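You operate a simulated robot arm through the tools that you are given. There is no shell and no other tool.

You run a simulated two-armed robot. Do the job below in one go: nothing can be reset, and whatever is moved stays where it is left.

Task
Light the funnel end of the bench and brush the wood chips off.
Fine: put the scrubbing brush back; afterwards swing the lamp head to the middle and switch it off. Set down upright: scrubbing brush. What is to be rubbed or washed off counts as gone when no trace of it is left.

The check looks at the end state, three seconds after you hand in, the way a careful person would. Anything else that was tipped, shoved, dropped, spilled or broken makes it a failure.

Robot
Two 7-joint arms with two-finger parallel grippers on one trunk that stands fixed in place. Base frame: the origin is at the foot of the trunk, x ahead of it, y to its left, z up. Readings come in cm, degrees, newtons and seconds.
The left shoulder is at [7.6, 17.1, 123.9], the right one opposite. With the tool pointing down near the work surface each hand reaches from about 34 to 86 cm from the base axis, measured 20 degrees to its own side. Payload 4.4 kg a hand.
The tool frame of a hand sits at the grasp point between the pads (the TCP): z along the fingers, y along the line on which they close. The tips reach 2.3 cm beyond it. The gripper opens to 9.4 cm. The fingers are 3.8 cm wide and 1 cm thick; the gripper's body (5.4 by 9.6 cm) begins 3.9 cm behind the TCP.
Orientation is that of the tool frame in the base frame, as [roll, pitch, yaw] about the fixed x, y, z axes, in that order (R = Rz(yaw) Ry(pitch) Rx(roll)). With the fingers straight down and closing along the base's y, the tool's x points along the base's -x, its y along +y and its z along -z.

Tools
- The arms move only by the tool move_arm. It takes "left_series", "right_series" or both (then of equal length, played together; a hand with none holds still); each is a list of rows, each a list of 3 entries, a list of its own where there are three numbers: the shift along the base's x, y, z in m, then the turn, a rotation vector about the base's x, y, z in degrees, then the gripper command, from -1 (fully open) to 1 (shut), values between in proportion. In form: [[[tx, ty, tz], [rx, ry, rz], jaw], ...]. A call has 1 to 20 rows; each row shifts and turns the commanded pose from where the row before left it. Each row takes 0.2 s and may step no farther than 5 cm and 8.6 degrees from the row before; otherwise, or with a gripper value out of range, the whole call is refused. Where a pose cannot be reached the arm comes as near as it can. A force on the tool above 40 N (or 10 N above the force at the start of the call, whichever is more), or a blocked arm, ends the call early, and 0.2 s more pass. Each finger travels about 7.2 cm/s and halts on what it meets, pressing with about 36 N; the grip force reading is that of the motor and also rises with nothing between the fingers. The clock runs only during rows and for 0.2 s after the last one: add rows that do not move to give the fingers time. It gives the time, the measured TCP pose, the force on the tool (base axes), the opening and the grip force at its end, in the units of the frame above (readings bear some noise), with the torque about the TCP (base axes, N m) and any sound that the robot's microphone picked up, and new pictures: "views" is both (left out), scene, wrist or none (wrist: the cameras of the hands that moved).
- Cameras (640 x 400 px; columns grow to the right, rows downward): "scene" is now at [17.36, 2.61, 144.56]; the picture's right is [0.31, -0.95, 0.00], its down [0.05, 0.02, -1.00] and it looks along [0.95, 0.31, 0.05] (base axes); focal length 214 px, centre (320, 200). "left" rides on the left gripper at [8.6, -1.6, -7.5] in its tool frame; the picture's right is [0.18, 0.98, 0.00], its down [-0.58, 0.11, -0.81] and it looks along [-0.79, 0.15, 0.59] (tool axes); focal length 243 px, centre (320, 200). "right" rides on the right gripper at [8.6, 1.6, -7.4] in its tool frame; the picture's right is [-0.18, 0.98, 0.00], its down [-0.58, -0.11, -0.81] and it looks along [-0.79, -0.15, 0.59] (tool axes); focal length 243 px, centre (320, 200). There is no depth. A picture from a camera that has moved, and an enlarged one, comes with that camera's place and axes in the base frame and with its lens.
- raise_lower(by): moves the trunk up (or, below 0, down) by that many cm; the arms and the scene camera ride with it, the base frame stays. It gives what a move gives, with no picture.
- pan_tilt(pan, tilt): turns the head with the scene camera to pan (to the left, within 80 degrees either way) and tilt (down, from -29 to 69), counted from straight ahead of the robot (the tilt from the chest, where the trunk bows). It gives what a move gives, and a new picture of the scene camera.
- zoom(camera, box): a new picture of the part [left, top, right, bottom] of that camera's present view, enlarged. The clock stands still meanwhile.
- sign_off(): hands the job in; it is judged then, once.

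Places have to be worked out from the pictures, the camera data and where the tool is seen. Open the grippers and draw the arms clear of the work before you hand the job in, unless the task says otherwise.

The tools are called after "Request:" by a JSON object that holds its "fn" and its "kwargs". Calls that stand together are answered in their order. move_arm: Moves the arms, as the interface text tells. Its arguments: {"type":"object","properties":{"left_series":{"type":"array","items":{"type":"array"}},"right_series":{"type":"array","items":{"type":"array"}},"views":{"type":"string","enum":["both","scene","wrist","none"]}},"required":[]} The other tools are called the same way: raise_lower (by) moves the trunk up or down; pan_tilt (pan, tilt) turns the head that bears the scene camera; zoom (camera, box) takes an enlarged picture of a part of a camera's view; sign_off () hands the job in.

At the start:

```text
time: 0.0
left_tcp_pos: [43.41, 44.19, 150.01]
left_ee_rot: [180.0, 0.0, -180.0]
left_contact_force: [0.0, -0.5, -0.5]
left_ft_torque: [0.0, 0.02, -0.01]
left_finger_gap: 9.43
left_grasp_force: 0.0
right_tcp_pos: [31.76, -0.05, 157.37]
right_ee_rot: [179.9, 0.0, 180.0]
right_contact_force: [-0.4, 0.9, -0.1]
right_ft_torque: [0.0, -0.03, 0.0]
right_finger_gap: 9.41
right_grasp_force: 0.0
trunk travel left (down, up): [-25.0, 13.8]
head pan, tilt (commanded): [17.8, -2.9]
```

scene: 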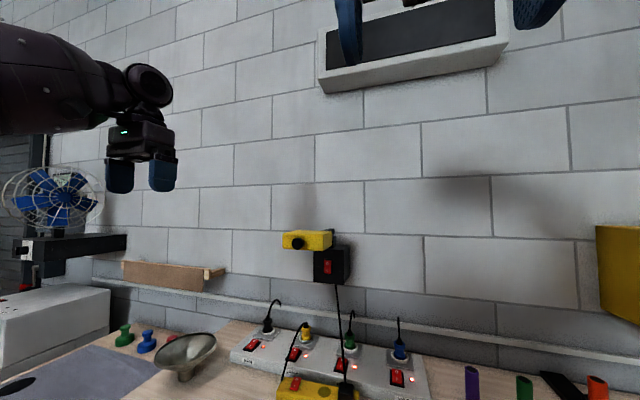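
right: 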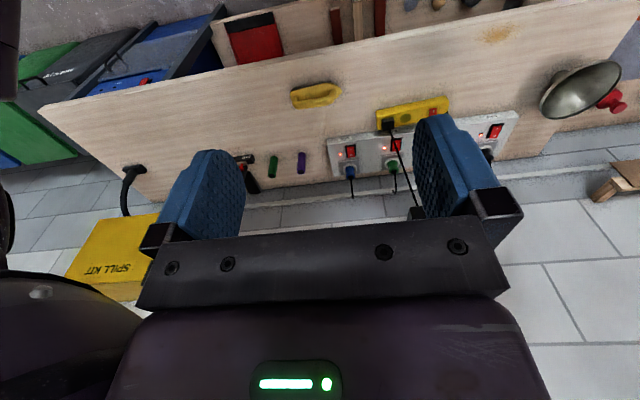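
left: 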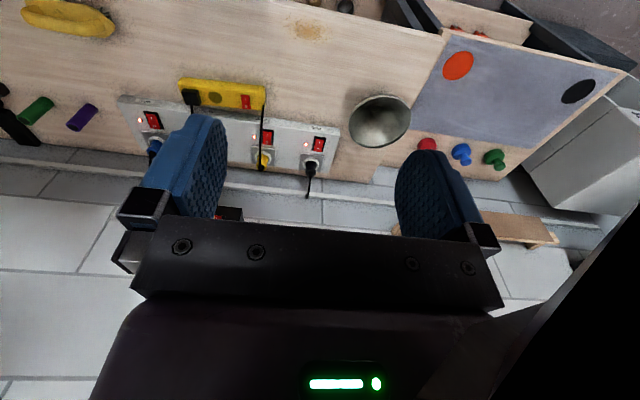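

The first pictures show a bench with a power strip, a lamp or funnel, and a patch of chips. I'll tilt the head down to survey the bench before moving any arm.

Request:
{"fn": "pan_tilt", "kwargs": {"pan": 0, "tilt": 40}}

```text
time: 1.1
left_tcp_pos: [43.56, 44.19, 149.98]
left_ee_rot: [-180.0, -0.1, -180.0]
left_contact_force: [-0.5, -0.5, -0.5]
left_ft_torque: [0.03, 0.04, 0.01]
left_finger_gap: 9.42
left_grasp_force: 0.0
right_tcp_pos: [31.86, -0.32, 157.5]
right_ee_rot: [179.9, 0.0, -180.0]
right_contact_force: [0.6, -0.8, -0.1]
right_ft_torque: [0.03, 0.0, -0.01]
right_finger_gap: 9.36
right_grasp_force: 0.0
trunk travel left (down, up): [-25.0, 13.8]
head pan, tilt (commanded): [0.0, 40.0]
camera scene: at [17.42, -0.09, 137.74], right [0.0, -1.0, 0.0], down [-0.64, 0.0, -0.77], along [0.77, 0.0, -0.64], focal length 214 px, centre (320, 200)
```

scene: 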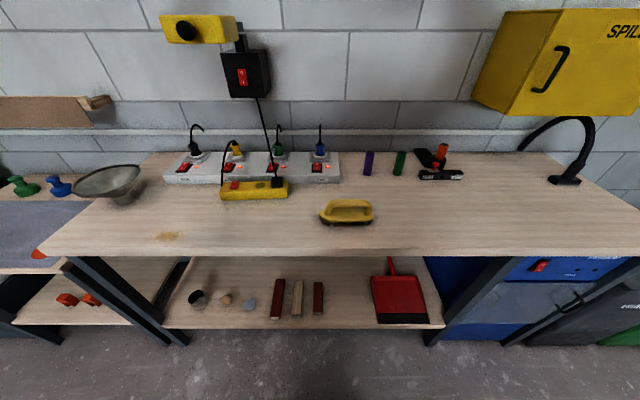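

I see the bench with the funnel at the left end, chips at about (167,236), a yellow brush at (347,211), and a switch box and yellow head on the wall. I'll zoom in on these for detail.

Request:
{"fn": "zoom", "kwargs": {"camera": "scene", "box": [140, 0, 360, 210]}}

Request:
{"fn": "zoom", "kwargs": {"camera": "scene", "box": [290, 100, 610, 300]}}

Request:
{"fn": "zoom", "kwargs": {"camera": "scene", "box": [0, 140, 240, 300]}}

```text
1.90 times, centred on (250, 105) of scene
camera zoom: at [17.42, -0.09, 137.74], right [0.0, -1.0, 0.0], down [-0.64, 0.0, -0.77], along [0.77, 0.0, -0.64], focal length 408 px, centre (453, 381)
```

zoom: 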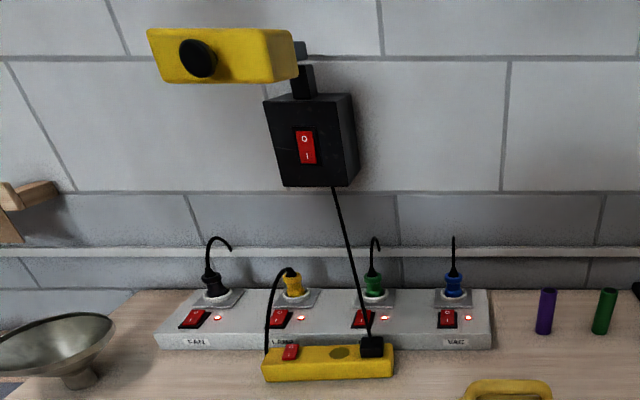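

```text
2.00 times, centred on (450, 200) of scene
camera zoom: at [17.42, -0.09, 137.74], right [0.0, -1.0, 0.0], down [-0.64, 0.0, -0.77], along [0.77, 0.0, -0.64], focal length 429 px, centre (60, 200)
```

zoom: 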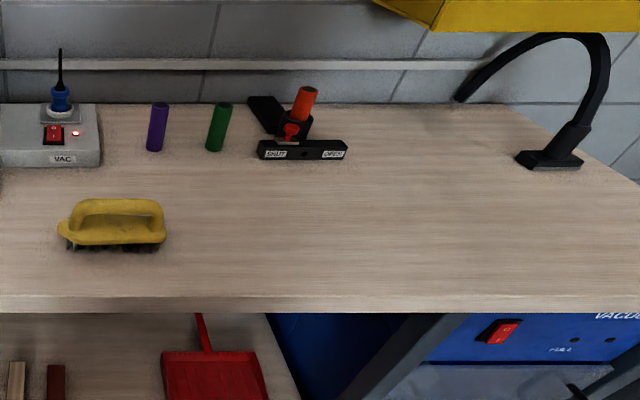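

```text
2.50 times, centred on (120, 220) of scene
camera zoom: at [17.42, -0.09, 137.74], right [0.0, -1.0, 0.0], down [-0.64, 0.0, -0.77], along [0.77, 0.0, -0.64], focal length 536 px, centre (820, 150)
```

zoom: 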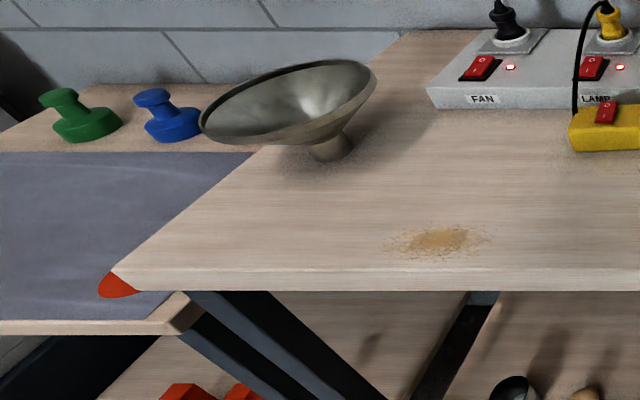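

The wall lamp seems to be fed through the LAMP outlet and then the yellow strip to the black wall box. I'll look at the lamp head and what is above it.

Request:
{"fn": "pan_tilt", "kwargs": {"pan": 15, "tilt": -15}}

Request:
{"fn": "zoom", "kwargs": {"camera": "left", "box": [100, 60, 360, 220]}}

Request:
{"fn": "zoom", "kwargs": {"camera": "right", "box": [280, 60, 560, 220]}}

```text
time: 2.3
left_tcp_pos: [43.55, 44.21, 150.08]
left_ee_rot: [180.0, 0.0, 180.0]
left_contact_force: [-0.4, -0.5, -0.4]
left_ft_torque: [0.01, 0.03, -0.04]
left_finger_gap: 9.4
left_grasp_force: 0.1
right_tcp_pos: [31.76, -0.15, 157.33]
right_ee_rot: [-180.0, 0.0, 180.0]
right_contact_force: [0.1, -0.8, -0.5]
right_ft_torque: [-0.01, 0.02, 0.04]
right_finger_gap: 9.41
right_grasp_force: 0.0
trunk travel left (down, up): [-25.0, 13.8]
head pan, tilt (commanded): [15.0, -15.0]
camera scene: at [16.7, 1.99, 146.33], right [0.26, -0.97, 0.0], down [0.25, 0.07, -0.97], along [0.93, 0.25, 0.26], focal length 214 px, centre (320, 200)
```

scene: 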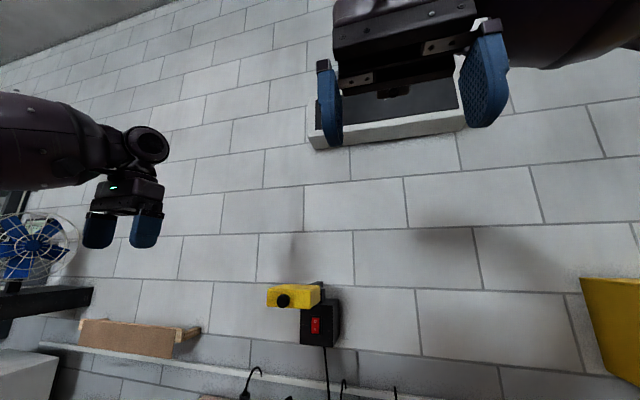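

```text
2.46 times, centred on (230, 140) of left
camera zoom: at [34.85, 42.38, 157.46], right [-0.18, 0.98, 0.0], down [0.58, 0.11, 0.81], along [0.79, 0.15, -0.59], focal length 597 px, centre (542, 348)
```

zoom: 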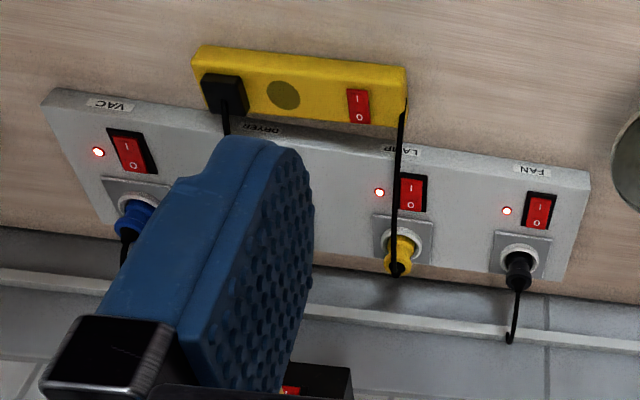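

```text
2.29 times, centred on (420, 140) of right
camera zoom: at [23.2, 1.31, 164.81], right [0.18, 0.98, 0.0], down [0.58, -0.11, 0.81], along [0.79, -0.15, -0.59], focal length 555 px, centre (91, 337)
```

zoom: 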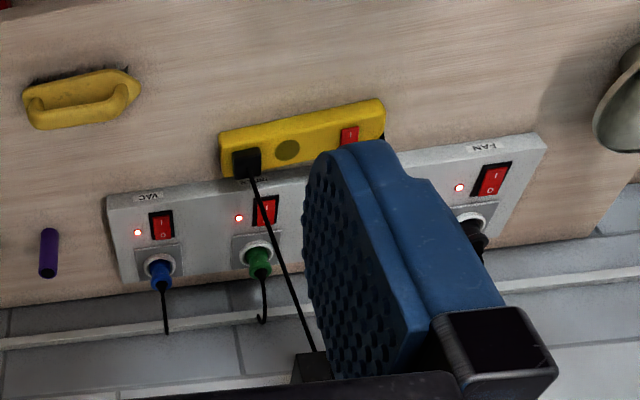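

The LAMP outlet indicator looks lit. I'll zoom in on the wall box and yellow head from here, and on the upper fixture.

Request:
{"fn": "zoom", "kwargs": {"camera": "scene", "box": [250, 270, 360, 350]}}

Request:
{"fn": "zoom", "kwargs": {"camera": "scene", "box": [290, 40, 510, 170]}}

Request:
{"fn": "zoom", "kwargs": {"camera": "left", "box": [100, 200, 260, 300]}}

```text
5.00 times, centred on (305, 310) of scene
camera zoom: at [16.7, 1.99, 146.33], right [0.26, -0.97, 0.0], down [0.25, 0.07, -0.97], along [0.93, 0.25, 0.26], focal length 1072 px, centre (395, -350)
```

zoom: 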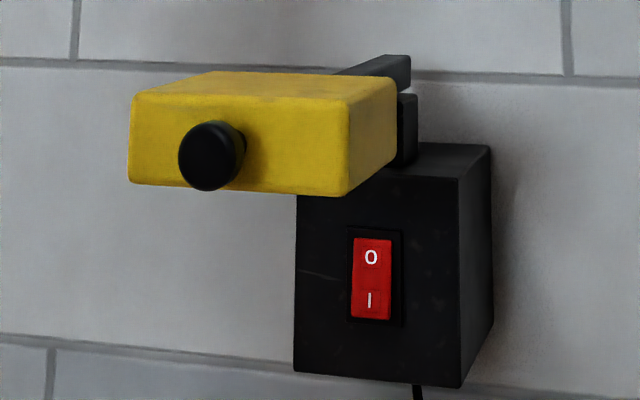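

```text
2.91 times, centred on (400, 105) of scene
camera zoom: at [16.7, 1.99, 146.33], right [0.26, -0.97, 0.0], down [0.25, 0.07, -0.97], along [0.93, 0.25, 0.26], focal length 624 px, centre (87, 476)
```

zoom: 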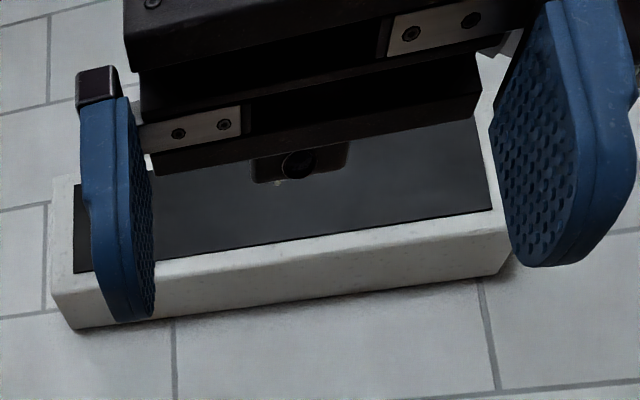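

```text
4.00 times, centred on (180, 250) of left
camera zoom: at [34.85, 42.38, 157.46], right [-0.18, 0.98, 0.0], down [0.58, 0.11, 0.81], along [0.79, 0.15, -0.59], focal length 970 px, centre (880, 0)
```

zoom: 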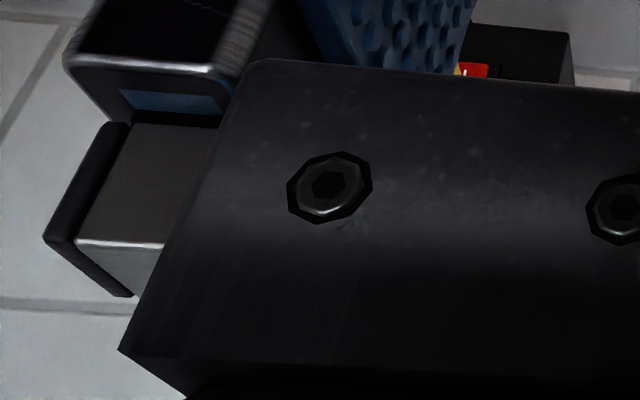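

The head seems to stick straight out from a pivot on the wall box, with the knob at about (66, 24, 137). I'll look down at the switches with a tight zoom.

Request:
{"fn": "pan_tilt", "kwargs": {"pan": 20, "tilt": 30}}

Request:
{"fn": "zoom", "kwargs": {"camera": "left", "box": [170, 70, 280, 140]}}

Request:
{"fn": "zoom", "kwargs": {"camera": "left", "box": [240, 110, 340, 180]}}

```text
time: 3.5
left_tcp_pos: [43.55, 44.11, 150.07]
left_ee_rot: [180.0, 0.0, -180.0]
left_contact_force: [0.6, -1.0, 0.6]
left_ft_torque: [-0.01, 0.01, 0.0]
left_finger_gap: 9.4
left_grasp_force: 0.1
right_tcp_pos: [31.89, -0.26, 157.4]
right_ee_rot: [179.9, -0.1, -180.0]
right_contact_force: [-0.7, -0.1, -0.1]
right_ft_torque: [0.03, 0.01, -0.02]
right_finger_gap: 9.42
right_grasp_force: 0.0
trunk travel left (down, up): [-25.0, 13.8]
head pan, tilt (commanded): [20.0, 30.0]
camera scene: at [17.42, 3.0, 139.27], right [0.34, -0.94, 0.0], down [-0.47, -0.17, -0.87], along [0.81, 0.3, -0.5], focal length 214 px, centre (320, 200)
```

scene: 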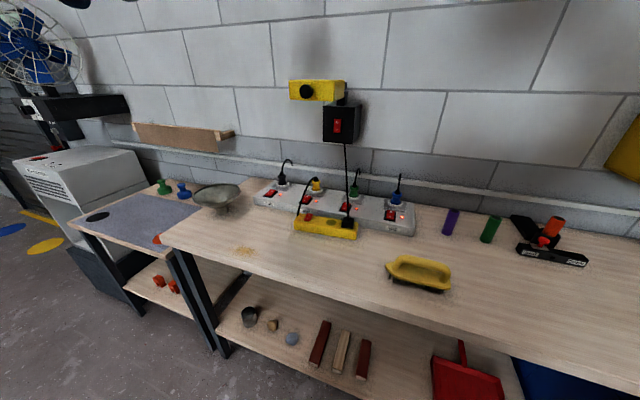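

```text
5.71 times, centred on (225, 105) of left
camera zoom: at [34.85, 42.38, 157.46], right [-0.18, 0.98, 0.0], down [0.58, 0.11, 0.81], along [0.79, 0.15, -0.59], focal length 1386 px, centre (863, 743)
```

zoom: 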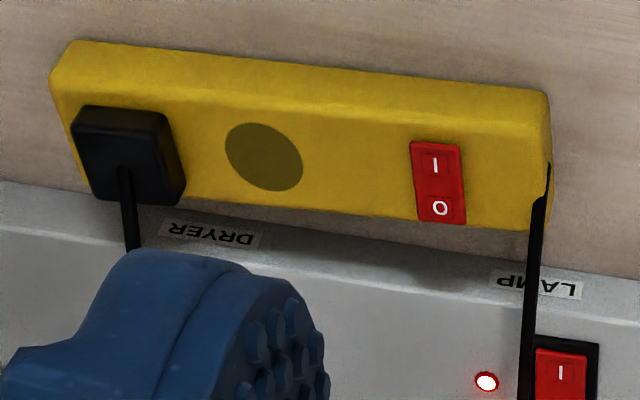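

```text
5.71 times, centred on (290, 145) of left
camera zoom: at [34.85, 42.38, 157.46], right [-0.18, 0.98, 0.0], down [0.58, 0.11, 0.81], along [0.79, 0.15, -0.59], focal length 1386 px, centre (491, 514)
```

zoom: 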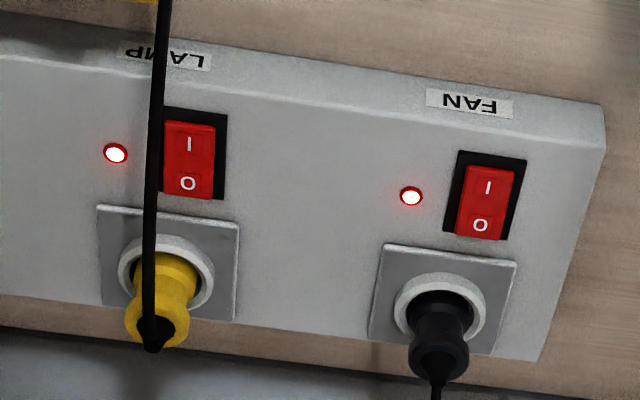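

All the outlet indicators are lit, so the LAMP socket seems live. I'll zoom from this view on the wall box switch and the yellow strip to judge their rocker positions.

Request:
{"fn": "zoom", "kwargs": {"camera": "scene", "box": [280, 70, 370, 145]}}

Request:
{"fn": "zoom", "kwargs": {"camera": "scene", "box": [240, 165, 370, 245]}}

Request:
{"fn": "zoom", "kwargs": {"camera": "scene", "box": [370, 200, 600, 310]}}

Request:
{"fn": "zoom", "kwargs": {"camera": "scene", "box": [0, 0, 260, 200]}}

```text
5.33 times, centred on (325, 108) of scene
camera zoom: at [17.42, 3.0, 139.27], right [0.34, -0.94, 0.0], down [-0.47, -0.17, -0.87], along [0.81, 0.3, -0.5], focal length 1144 px, centre (293, 693)
```

zoom: 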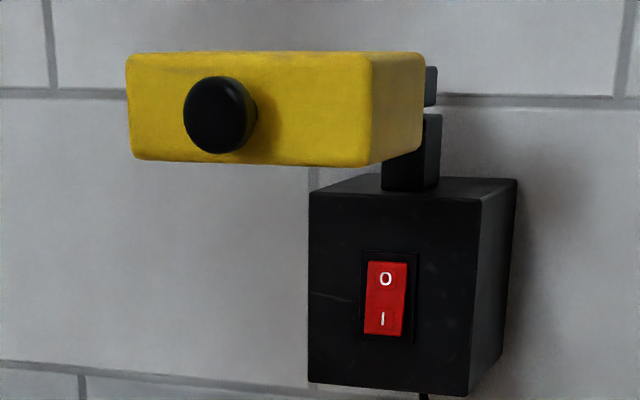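

```text
4.92 times, centred on (305, 205) of scene
camera zoom: at [17.42, 3.0, 139.27], right [0.34, -0.94, 0.0], down [-0.47, -0.17, -0.87], along [0.81, 0.3, -0.5], focal length 1056 px, centre (394, 175)
```

zoom: 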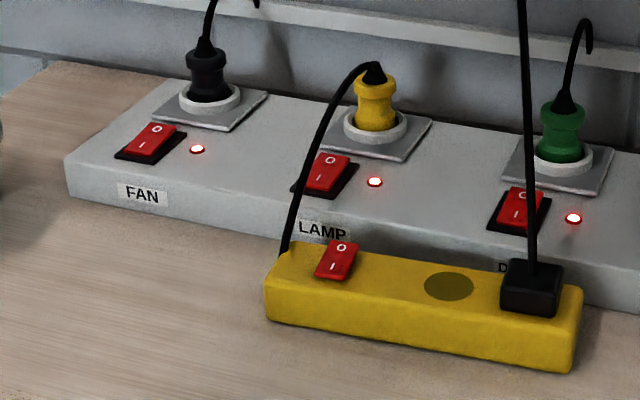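

```text
2.78 times, centred on (485, 255) of scene
camera zoom: at [17.42, 3.0, 139.27], right [0.34, -0.94, 0.0], down [-0.47, -0.17, -0.87], along [0.81, 0.3, -0.5], focal length 597 px, centre (-139, 47)
```

zoom: 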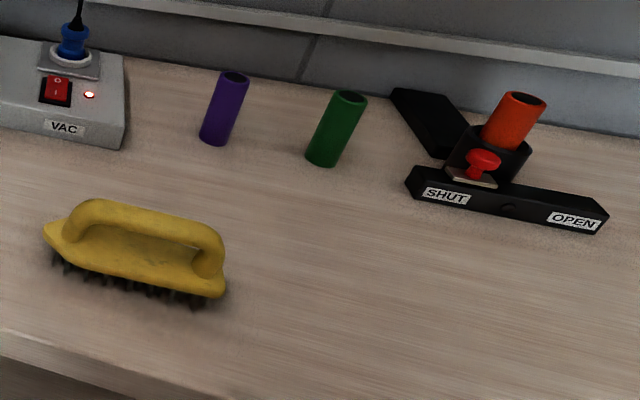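

```text
2.00 times, centred on (130, 100) of scene
camera zoom: at [17.42, 3.0, 139.27], right [0.34, -0.94, 0.0], down [-0.47, -0.17, -0.87], along [0.81, 0.3, -0.5], focal length 429 px, centre (700, 400)
```

zoom: 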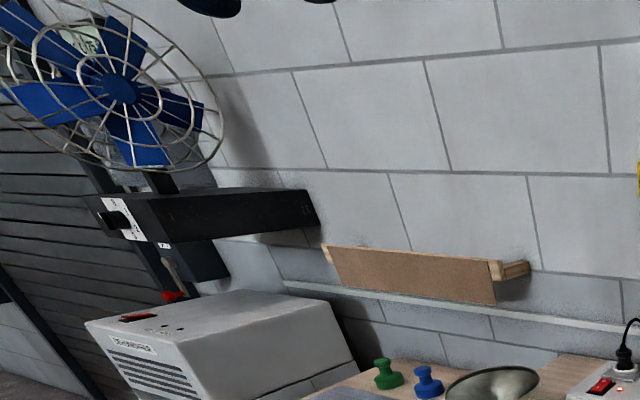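

The lamp box rocker has O on top and I at the bottom, and the lamp is dark. The strip rockers look the same as the lit outlets, so probably on. I'll move the right arm aside to clear space for the left one.

Request:
{"fn": "move_arm", "kwargs": {"right_series": [[[0, -0.045, 0], [0, 0, 0], -1], [[0, -0.045, 0], [0, 0, 0], -1], [[0, -0.045, 0], [0, 0, 0], -1], [[0, -0.045, 0], [0, 0, 0], -1], [[0, -0.045, 0], [0, 0, 0], -1], [[0, -0.045, 0], [0, 0, 0], -1], [[0, -0.045, 0], [0, 0, 0], -1]], "views": "both"}}

```text
time: 5.1
left_tcp_pos: [43.44, 44.14, 149.91]
left_ee_rot: [180.0, 0.0, 180.0]
left_contact_force: [0.4, -0.6, -0.2]
left_ft_torque: [0.02, 0.0, 0.0]
left_finger_gap: 9.4
left_grasp_force: 0.1
right_tcp_pos: [33.97, -28.15, 152.87]
right_ee_rot: [179.8, 0.2, -180.0]
right_contact_force: [0.0, 0.2, 0.0]
right_ft_torque: [-0.02, -0.01, -0.01]
right_finger_gap: 9.42
right_grasp_force: 0.1
right hand out of reach, approached as far as the arm can: row 5, 6, 7
trunk travel left (down, up): [-25.0, 13.8]
head pan, tilt (commanded): [20.0, 30.0]
camera scene: at [17.37, 2.93, 139.28], right [0.34, -0.94, 0.0], down [-0.47, -0.17, -0.87], along [0.81, 0.3, -0.5], focal length 214 px, centre (320, 200)
camera right: at [25.31, -26.6, 160.25], right [0.18, 0.98, 0.0], down [0.58, -0.11, 0.81], along [0.79, -0.15, -0.59], focal length 243 px, centre (320, 200)
```

scene: 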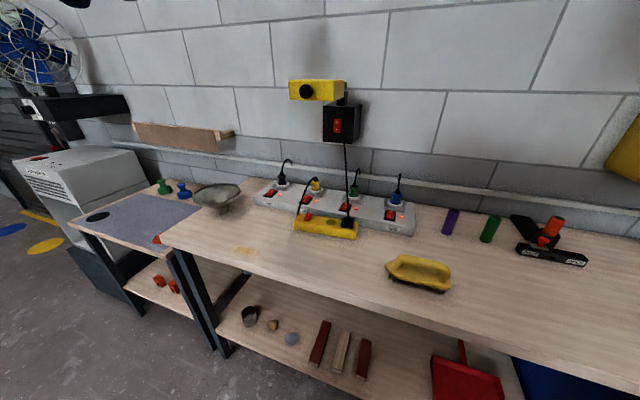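
right: 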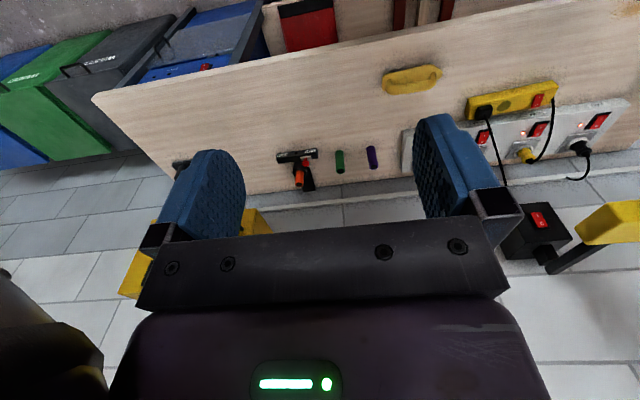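

The right wrist camera now sees the lamp from the side. I'll zoom in there to read the arm's geometry.

Request:
{"fn": "zoom", "kwargs": {"camera": "right", "box": [480, 170, 640, 290]}}

Request:
{"fn": "zoom", "kwargs": {"camera": "right", "box": [370, 50, 640, 220]}}

```text
3.33 times, centred on (560, 230) of right
camera zoom: at [25.31, -26.6, 160.25], right [0.18, 0.98, 0.0], down [0.58, -0.11, 0.81], along [0.79, -0.15, -0.59], focal length 809 px, centre (-480, 100)
```

zoom: 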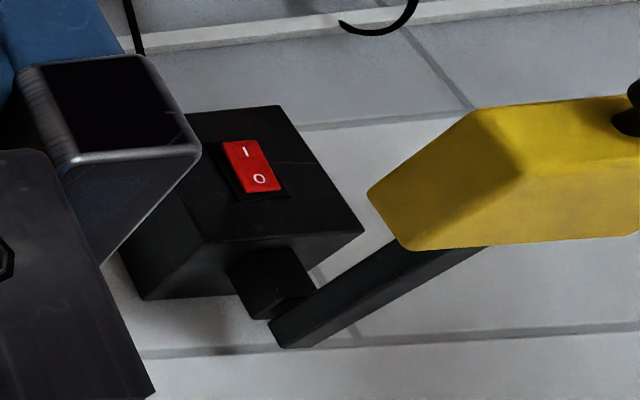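

```text
2.35 times, centred on (505, 135) of right
camera zoom: at [25.31, -26.6, 160.25], right [0.18, 0.98, 0.0], down [0.58, -0.11, 0.81], along [0.79, -0.15, -0.59], focal length 571 px, centre (-115, 353)
```

zoom: 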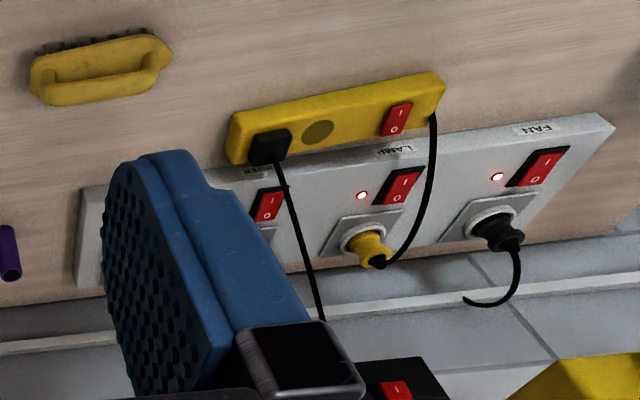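

The lamp pivots at about (98, 22), and its arm points nearly straight out, perhaps 5° to the left. I'll turn the left hand to point forward, gripper closed, at about (60, 44, 124), so it can press the rocker's I end below the head.

Request:
{"fn": "move_arm", "kwargs": {"left_series": [[[0.015, 0, -0.024], [0, -8.1818, 0], 0], [[0.015, 0, -0.024], [0, -8.1818, 0], 0.5], [[0.015, 0, -0.024], [0, -8.1818, 0], 1], [[0.015, 0, -0.024], [0, -8.1818, 0], 1], [[0.015, 0, -0.024], [0, -8.1818, 0], 1], [[0.015, 0, -0.024], [0, -8.1818, 0], 1], [[0.015, 0, -0.024], [0, -8.1818, 0], 1], [[0.015, 0, -0.024], [0, -8.1818, 0], 1], [[0.015, 0, -0.024], [0, -8.1818, 0], 1], [[0.015, 0, -0.024], [0, -8.1818, 0], 1], [[0.015, 0, -0.024], [0, -8.1818, 0], 1]], "views": "both"}}

```text
time: 7.5
left_tcp_pos: [60.26, 44.17, 123.39]
left_ee_rot: [2.2, 89.8, 2.4]
left_contact_force: [-0.2, 0.3, -0.1]
left_ft_torque: [0.0, 0.02, -0.02]
left_finger_gap: 0.0
left_grasp_force: 35.9
right_tcp_pos: [34.04, -28.02, 152.84]
right_ee_rot: [179.9, 0.0, -179.9]
right_contact_force: [0.7, -0.1, 0.0]
right_ft_torque: [0.01, 0.0, 0.01]
right_finger_gap: 9.4
right_grasp_force: 0.0
trunk travel left (down, up): [-25.0, 13.8]
head pan, tilt (commanded): [20.0, 30.0]
camera scene: at [17.52, 3.03, 139.24], right [0.34, -0.94, 0.0], down [-0.47, -0.17, -0.87], along [0.81, 0.3, -0.5], focal length 214 px, centre (320, 200)
camera left: at [52.75, 42.37, 114.79], right [0.0, 0.98, -0.18], down [-0.81, 0.11, 0.58], along [0.59, 0.15, 0.79], focal length 243 px, centre (320, 200)
```

scene: 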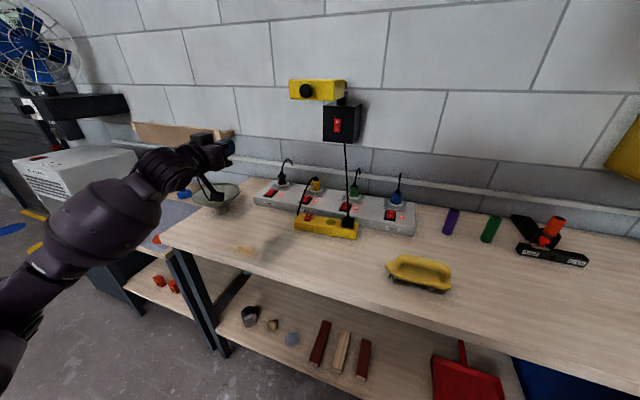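
left: 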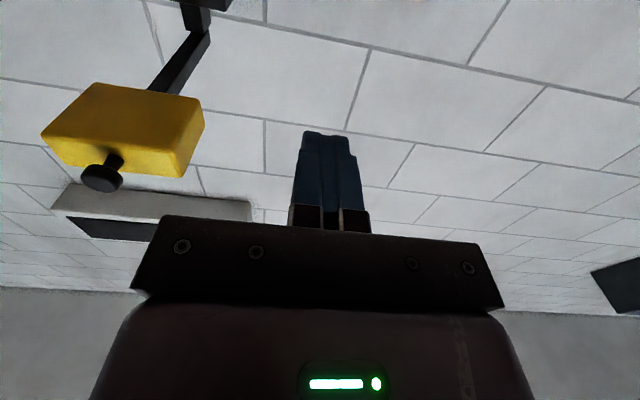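

The left camera now looks up at the lamp. I'll zoom on the head's underside and the bar.

Request:
{"fn": "zoom", "kwargs": {"camera": "left", "box": [30, 0, 270, 240]}}

Request:
{"fn": "zoom", "kwargs": {"camera": "scene", "box": [280, 70, 370, 145]}}

```text
1.67 times, centred on (150, 120) of left
camera zoom: at [52.75, 42.37, 114.79], right [0.0, 0.98, -0.18], down [-0.81, 0.11, 0.58], along [0.59, 0.15, 0.79], focal length 404 px, centre (603, 333)
```

zoom: 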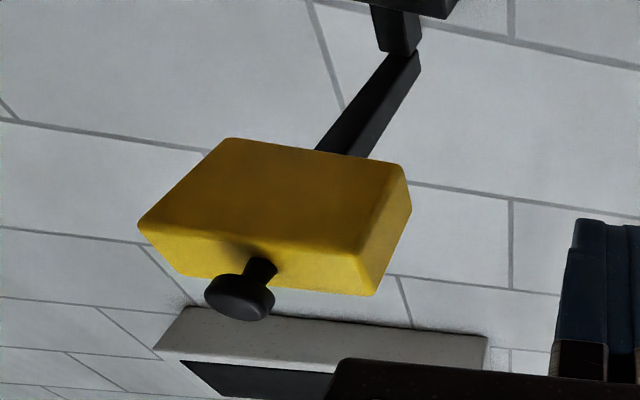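

```text
5.33 times, centred on (325, 108) of scene
camera zoom: at [17.52, 3.03, 139.24], right [0.34, -0.94, 0.0], down [-0.47, -0.17, -0.87], along [0.81, 0.3, -0.5], focal length 1144 px, centre (293, 693)
```

zoom: 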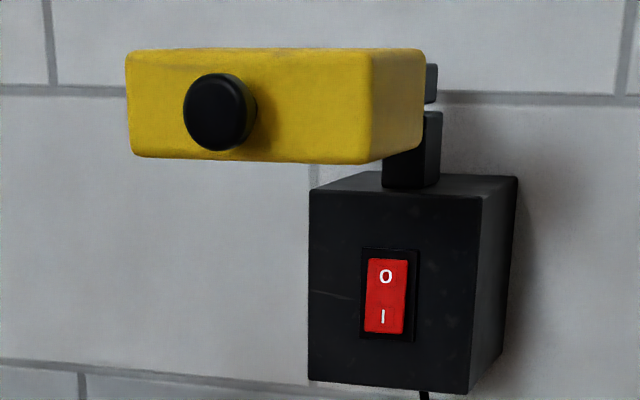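

The head looks nearly axis-aligned, with the bar straight out at y≈24, and I estimate the rocker at about (97, 25.5, 123). I'll bring the left fingers under the head towards it and check with the camera.

Request:
{"fn": "move_arm", "kwargs": {"left_series": [[[0.03, -0.037, -0.003], [0, 0, 0], 1], [[0.03, -0.037, -0.003], [0, 0, 0], 1], [[0.03, -0.037, -0.003], [0, 0, 0], 1], [[0.03, -0.037, -0.003], [0, 0, 0], 1], [[0.03, -0.037, -0.003], [0, 0, 0], 1], [[0.03, 0, 0], [0, 0, 0], 1], [[0.03, 0, 0], [0, 0, 0], 1]], "views": "both"}}

```text
time: 9.1
left_tcp_pos: [81.09, 25.8, 121.92]
left_ee_rot: [134.8, 89.9, 134.7]
left_contact_force: [0.7, -0.1, -0.5]
left_ft_torque: [-0.02, -0.01, 0.03]
left_finger_gap: 0.0
left_grasp_force: 36.6
right_tcp_pos: [34.07, -28.19, 152.76]
right_ee_rot: [179.8, 0.0, -179.9]
right_contact_force: [0.6, 0.0, -0.7]
right_ft_torque: [0.03, -0.02, 0.04]
right_finger_gap: 9.37
right_grasp_force: 0.1
trunk travel left (down, up): [-25.0, 13.8]
head pan, tilt (commanded): [20.0, 30.0]
camera scene: at [17.47, 2.92, 139.25], right [0.34, -0.94, 0.0], down [-0.47, -0.17, -0.87], along [0.81, 0.3, -0.5], focal length 214 px, centre (320, 200)
camera left: at [73.63, 23.92, 113.34], right [0.0, 0.98, -0.18], down [-0.81, 0.11, 0.58], along [0.59, 0.15, 0.79], focal length 243 px, centre (320, 200)
```

scene: 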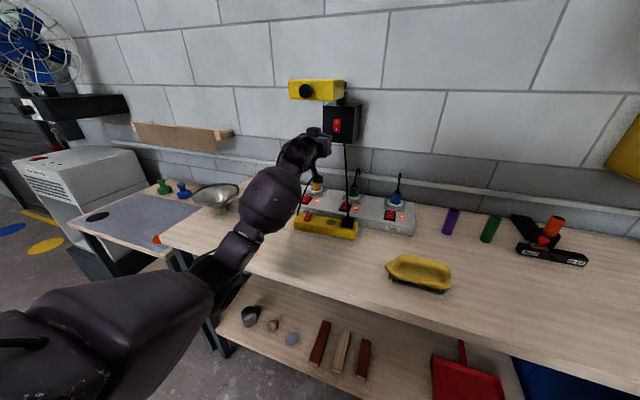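
left: 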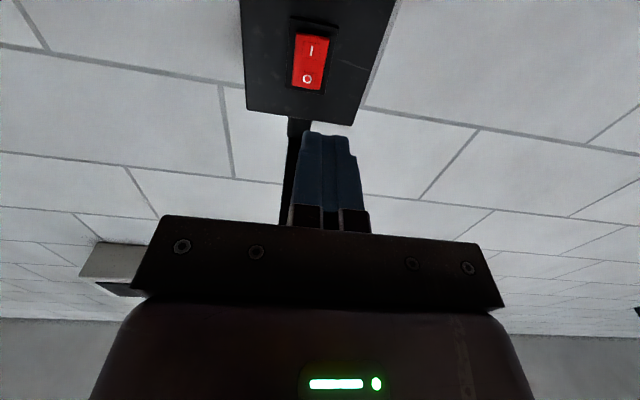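

The rocker is now clear, centred at about (96.3, 25.0, 123.6). I'll zoom in to see which end is pressed.

Request:
{"fn": "zoom", "kwargs": {"camera": "left", "box": [240, 0, 400, 140]}}

Request:
{"fn": "zoom", "kwargs": {"camera": "scene", "box": [290, 80, 370, 150]}}

```text
2.86 times, centred on (320, 70) of left
camera zoom: at [73.63, 23.92, 113.34], right [0.0, 0.98, -0.18], down [-0.81, 0.11, 0.58], along [0.59, 0.15, 0.79], focal length 693 px, centre (320, 571)
```

zoom: 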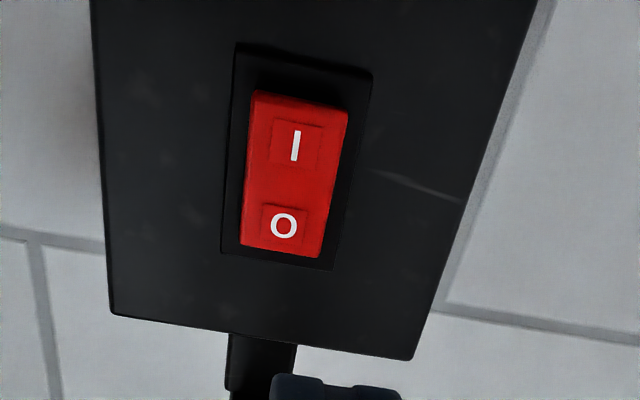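

```text
5.71 times, centred on (330, 115) of scene
camera zoom: at [17.47, 2.92, 139.25], right [0.34, -0.94, 0.0], down [-0.47, -0.17, -0.87], along [0.81, 0.3, -0.5], focal length 1226 px, centre (263, 686)
```

zoom: 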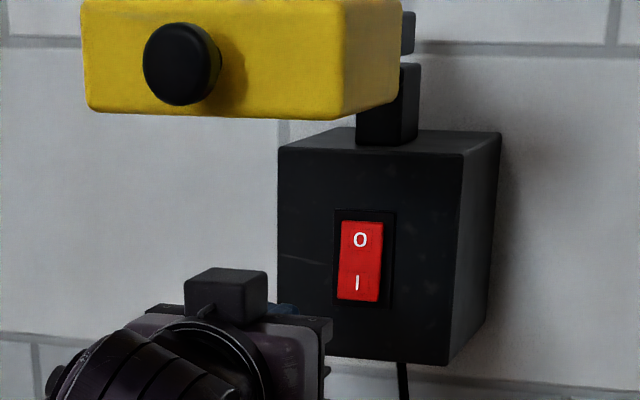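

The I end protrudes, so the switch is off. I'll line up at y=25, z≈122.2 and advance to about 2–3 cm short of the rocker.

Request:
{"fn": "move_arm", "kwargs": {"left_series": [[[0.03, -0.004, 0.0015], [0, 0, 0], 1], [[0.03, -0.004, 0.0015], [0, 0, 0], 1], [[0.02, 0, 0], [0, 0, 0], 1], [[0, 0, 0], [0, 0, 0], 1]], "views": "both"}}

Request:
{"fn": "zoom", "kwargs": {"camera": "left", "box": [240, 40, 420, 180]}}

```text
time: 10.1
left_tcp_pos: [89.08, 25.01, 122.28]
left_ee_rot: [109.1, 90.0, 109.1]
left_contact_force: [0.5, -0.8, 0.0]
left_ft_torque: [-0.04, -0.01, -0.01]
left_finger_gap: 0.04
left_grasp_force: 36.5
right_tcp_pos: [33.89, -28.08, 152.96]
right_ee_rot: [179.9, 0.1, -179.9]
right_contact_force: [0.3, 0.9, 0.1]
right_ft_torque: [0.0, 0.0, -0.01]
right_finger_gap: 9.38
right_grasp_force: 0.1
trunk travel left (down, up): [-25.0, 13.8]
head pan, tilt (commanded): [20.0, 30.0]
camera scene: at [17.39, 3.03, 139.27], right [0.34, -0.94, 0.0], down [-0.47, -0.17, -0.87], along [0.81, 0.3, -0.5], focal length 214 px, centre (320, 200)
camera left: at [81.49, 23.08, 113.7], right [0.0, 0.98, -0.18], down [-0.81, 0.11, 0.58], along [0.59, 0.15, 0.79], focal length 243 px, centre (320, 200)
```

scene: 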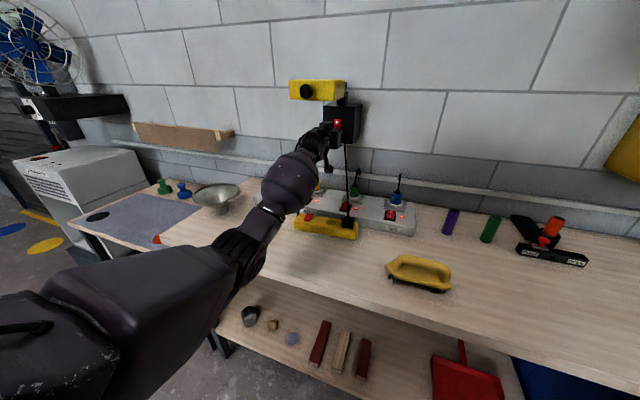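
left: 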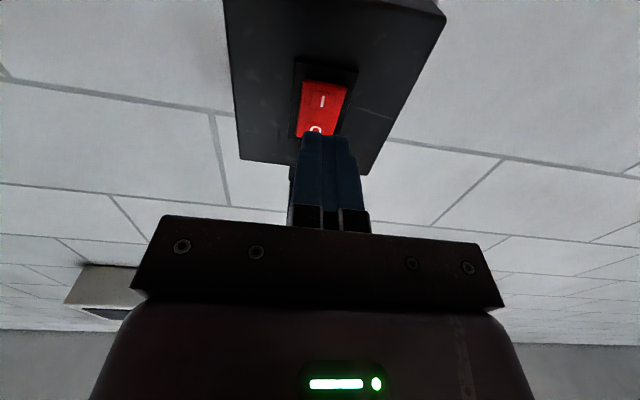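

```text
2.86 times, centred on (330, 110) of left
camera zoom: at [81.49, 23.08, 113.7], right [0.0, 0.98, -0.18], down [-0.81, 0.11, 0.58], along [0.59, 0.15, 0.79], focal length 693 px, centre (291, 457)
```

zoom: 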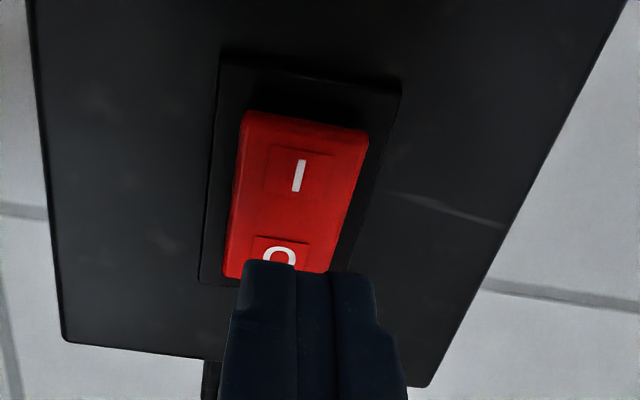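

The fingertips are lined up with the I mark, about 4 cm short. I'll advance and press with small steps.

Request:
{"fn": "move_arm", "kwargs": {"left_series": [[[0.02, 0, 0], [0, 0, 0], 1], [[0.01, 0, 0], [0, 0, 0], 1], [[0.005, 0, 0], [0, 0, 0], 1], [[0.004, 0, 0], [0, 0, 0], 1], [[0.004, 0, 0], [0, 0, 0], 1], [[0.003, 0, 0], [0, 0, 0], 1]], "views": "both"}}

Request:
{"fn": "zoom", "kwargs": {"camera": "left", "box": [240, 40, 420, 180]}}

```text
time: 11.5
left_tcp_pos: [93.63, 24.9, 122.33]
left_ee_rot: [57.2, 89.9, 57.1]
left_contact_force: [-0.9, 0.9, -0.6]
left_ft_torque: [0.0, 0.02, 0.0]
left_finger_gap: 0.0
left_grasp_force: 35.8
right_tcp_pos: [33.96, -28.03, 152.82]
right_ee_rot: [179.9, 0.0, 180.0]
right_contact_force: [-0.4, -0.6, 0.8]
right_ft_torque: [0.02, 0.02, -0.01]
right_finger_gap: 9.39
right_grasp_force: 0.1
trunk travel left (down, up): [-25.0, 13.8]
head pan, tilt (commanded): [20.0, 30.0]
camera scene: at [17.42, 3.0, 139.26], right [0.34, -0.94, 0.0], down [-0.47, -0.17, -0.87], along [0.81, 0.3, -0.5], focal length 214 px, centre (320, 200)
camera left: at [86.17, 23.15, 113.7], right [0.0, 0.98, -0.18], down [-0.81, 0.11, 0.58], along [0.59, 0.15, 0.79], focal length 243 px, centre (320, 200)
```

scene: 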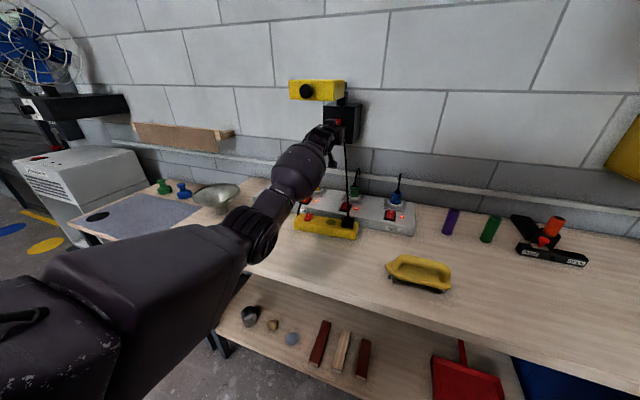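
left: 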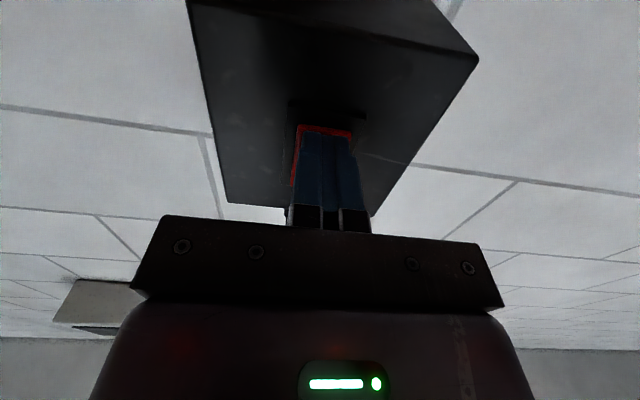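

```text
2.86 times, centred on (330, 110) of left
camera zoom: at [86.17, 23.15, 113.7], right [0.0, 0.98, -0.18], down [-0.81, 0.11, 0.58], along [0.59, 0.15, 0.79], focal length 693 px, centre (291, 457)
```

zoom: 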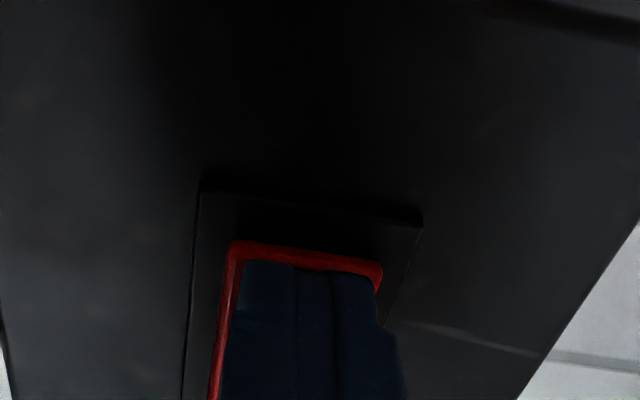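

Tip is at x≈95.9 with no force yet, right at the rocker. I'll go on in 3 mm steps and listen for a click.

Request:
{"fn": "move_arm", "kwargs": {"left_series": [[[0.003, 0, 0], [0, 0, 0], 1], [[0.003, 0, 0], [0, 0, 0], 1], [[0.003, 0, 0], [0, 0, 0], 1]], "views": "both"}}

```text
time: 12.0
left_tcp_pos: [93.7, 25.0, 122.4]
left_ee_rot: [-179.0, 89.9, -179.0]
left_contact_force: [-37.6, -0.2, -2.9]
left_ft_torque: [-0.1, -0.31, -0.03]
left_finger_gap: 0.0
left_grasp_force: 35.3
right_tcp_pos: [33.44, -28.01, 153.01]
right_ee_rot: [179.9, 0.3, 180.0]
right_contact_force: [0.6, 0.3, -0.3]
right_ft_torque: [-0.01, 0.01, -0.02]
right_finger_gap: 9.43
right_grasp_force: 0.1
trunk travel left (down, up): [-25.0, 13.8]
head pan, tilt (commanded): [20.0, 30.0]
stopped in row 2 (left hand): the force on the tool passed its limit at 46 N (the readings are from after the stop); the commanded pose is now the measured one
camera scene: at [16.93, 3.0, 139.35], right [0.34, -0.94, 0.0], down [-0.47, -0.17, -0.87], along [0.82, 0.3, -0.5], focal length 214 px, centre (320, 200)
camera left: at [86.2, 23.15, 113.72], right [0.0, 0.98, -0.18], down [-0.8, 0.11, 0.58], along [0.59, 0.15, 0.79], focal length 243 px, centre (320, 200)
```

scene: 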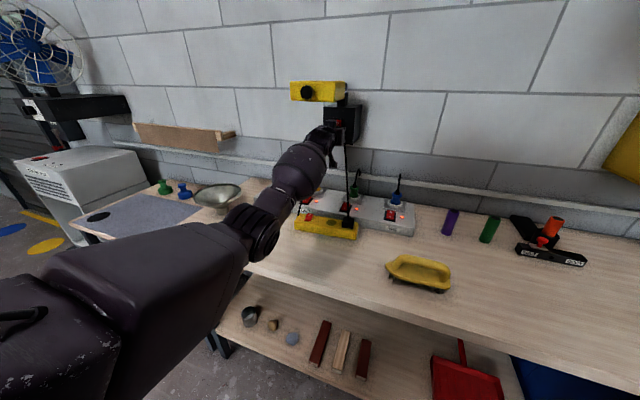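
left: 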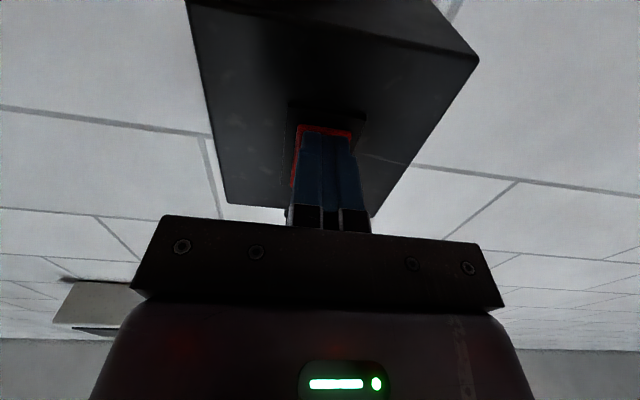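

The force hit 46 N without a click heard. I'll back off and check whether the rocker has flipped.

Request:
{"fn": "move_arm", "kwargs": {"left_series": [[[-0.02, 0, 0], [0, 0, 0], 1], [[-0.03, 0, 0], [0, 0, 0], 1], [[-0.03, 0, 0], [0, 0, 0], 1]], "views": "both"}}

Request:
{"fn": "zoom", "kwargs": {"camera": "left", "box": [240, 40, 420, 180]}}

Request:
{"fn": "zoom", "kwargs": {"camera": "scene", "box": [290, 80, 370, 150]}}

```text
time: 12.8
left_tcp_pos: [86.12, 24.95, 122.05]
left_ee_rot: [-178.1, 89.7, -178.0]
left_contact_force: [0.0, 0.4, -0.3]
left_ft_torque: [0.01, 0.03, -0.01]
left_finger_gap: 0.04
left_grasp_force: 35.9
right_tcp_pos: [33.98, -28.03, 152.9]
right_ee_rot: [179.9, 0.1, -179.9]
right_contact_force: [-0.3, 1.2, 0.7]
right_ft_torque: [0.04, 0.01, -0.03]
right_finger_gap: 9.42
right_grasp_force: 0.1
trunk travel left (down, up): [-25.0, 13.8]
head pan, tilt (commanded): [20.0, 30.0]
camera scene: at [17.39, 3.03, 139.27], right [0.34, -0.94, 0.0], down [-0.47, -0.17, -0.87], along [0.81, 0.3, -0.5], focal length 214 px, centre (320, 200)
camera left: at [78.58, 23.17, 113.52], right [0.0, 0.98, -0.18], down [-0.8, 0.11, 0.59], along [0.6, 0.15, 0.79], focal length 243 px, centre (320, 200)
```

scene: 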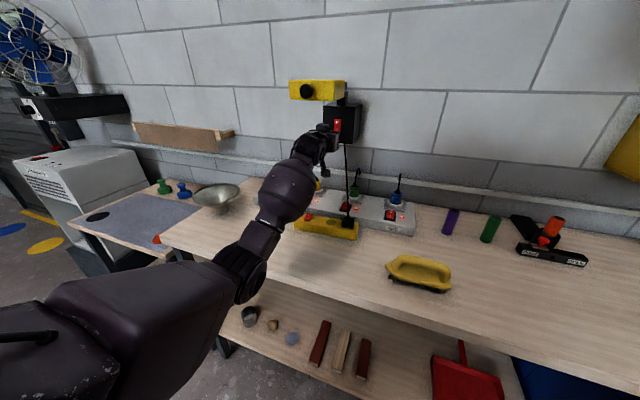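
left: 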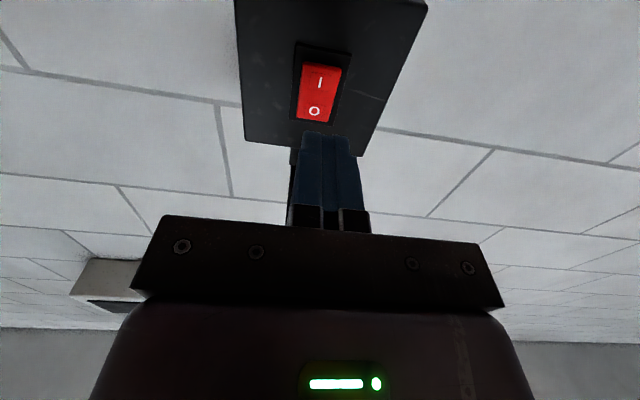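

```text
2.86 times, centred on (330, 110) of left
camera zoom: at [78.58, 23.17, 113.52], right [0.0, 0.98, -0.18], down [-0.8, 0.11, 0.59], along [0.6, 0.15, 0.79], focal length 693 px, centre (291, 457)
```

zoom: 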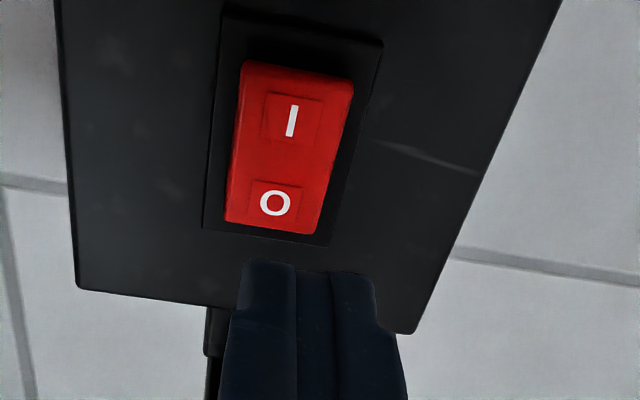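

```text
5.71 times, centred on (330, 115) of scene
camera zoom: at [17.39, 3.03, 139.27], right [0.34, -0.94, 0.0], down [-0.47, -0.17, -0.87], along [0.81, 0.3, -0.5], focal length 1226 px, centre (263, 686)
```

zoom: 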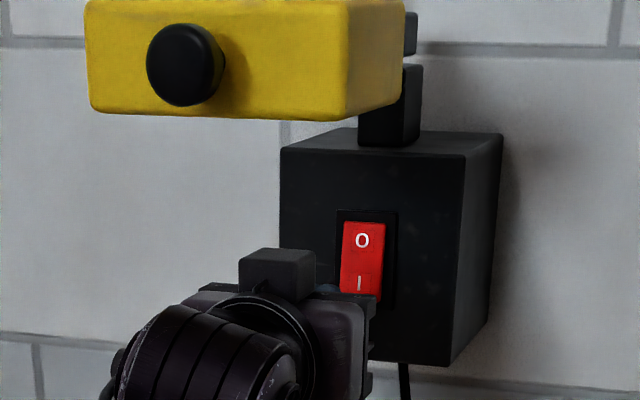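

The view is ambiguous, so I'll zoom tighter on the rocker before acting.

Request:
{"fn": "zoom", "kwargs": {"camera": "left", "box": [285, 35, 365, 130]}}

Request:
{"fn": "zoom", "kwargs": {"camera": "right", "box": [500, 180, 640, 270]}}

```text
4.21 times, centred on (325, 82) of left
camera zoom: at [78.58, 23.17, 113.52], right [0.0, 0.98, -0.18], down [-0.8, 0.11, 0.59], along [0.6, 0.15, 0.79], focal length 1022 px, centre (299, 695)
```

zoom: 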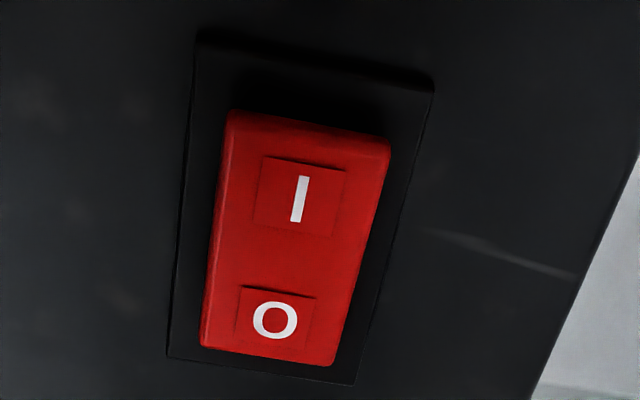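

```text
4.44 times, centred on (570, 225) of right
camera zoom: at [25.35, -26.45, 160.27], right [0.18, 0.98, 0.0], down [0.58, -0.11, 0.81], along [0.79, -0.15, -0.59], focal length 1078 px, centre (-791, 89)
```

zoom: 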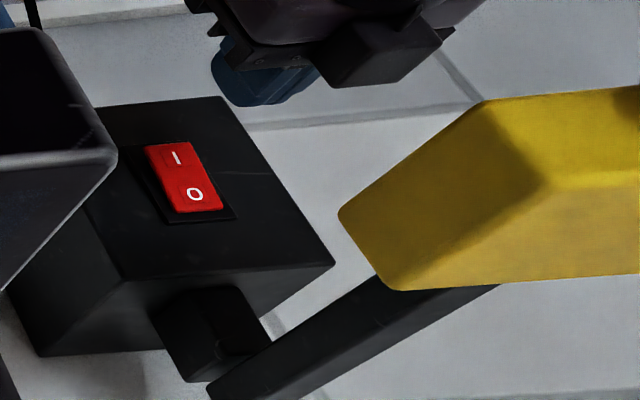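

The press torque puts the contact near the rocker's middle, so I can't be sure of its state. I'll roll the hand 90°, so the fingers are only 2 cm tall, and move left so the camera sees the rocker in profile.

Request:
{"fn": "move_arm", "kwargs": {"left_series": [[[-0.02, 0.01, 0], [0, 0, 0], 1], [[-0.01, 0.013, 0], [8.1818, 0, 0], 1], [[-0.01, 0.013, 0], [8.1818, 0, 0], 1], [[-0.005, 0.013, 0], [8.1818, 0, 0], 1], [[0, 0.013, 0], [8.1818, 0, 0], 1], [[0, 0.013, 0], [8.1818, 0, 0], 1], [[0, 0.013, 0], [8.1818, 0, 0], 1], [[0, 0.013, 0], [8.1818, 0, 0], 1], [[0, 0.013, 0], [8.1818, 0, 0], 1], [[0, 0.013, 0], [8.1818, 0, 0], 1], [[0, 0.013, 0], [8.1818, 0, 0], 1], [[0, 0.013, 0], [8.1818, 0, 0], 1]], "views": "both"}}

```text
time: 15.4
left_tcp_pos: [81.55, 40.19, 122.04]
left_ee_rot: [89.9, 0.0, 90.3]
left_contact_force: [-0.6, 0.2, 0.5]
left_ft_torque: [0.01, 0.01, 0.0]
left_finger_gap: 0.03
left_grasp_force: 36.1
right_tcp_pos: [33.93, -28.08, 152.75]
right_ee_rot: [179.9, 0.0, 180.0]
right_contact_force: [0.4, 0.1, 0.3]
right_ft_torque: [0.0, -0.03, 0.01]
right_finger_gap: 9.41
right_grasp_force: 0.0
trunk travel left (down, up): [-25.0, 13.8]
head pan, tilt (commanded): [20.0, 30.0]
camera scene: at [17.39, 3.01, 139.27], right [0.34, -0.94, 0.0], down [-0.47, -0.17, -0.87], along [0.81, 0.3, -0.5], focal length 214 px, centre (320, 200)
camera left: at [74.07, 48.67, 120.43], right [0.0, 0.18, 0.98], down [-0.8, -0.59, 0.11], along [0.6, -0.79, 0.15], focal length 243 px, centre (320, 200)
```

scene: 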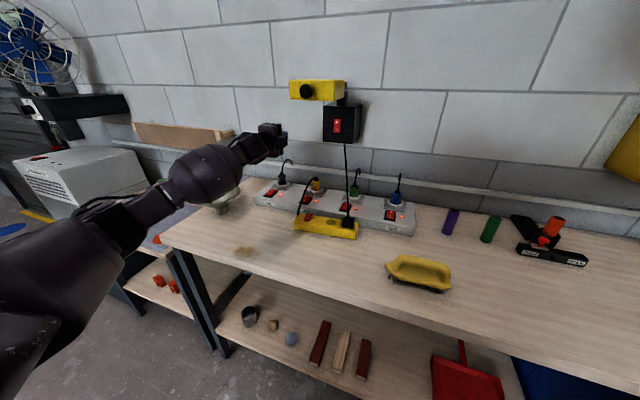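
left: 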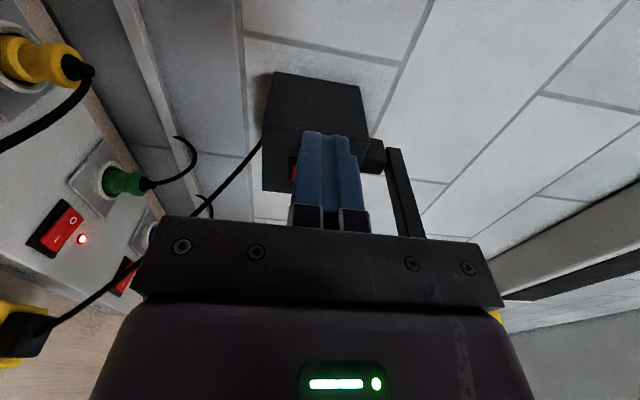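

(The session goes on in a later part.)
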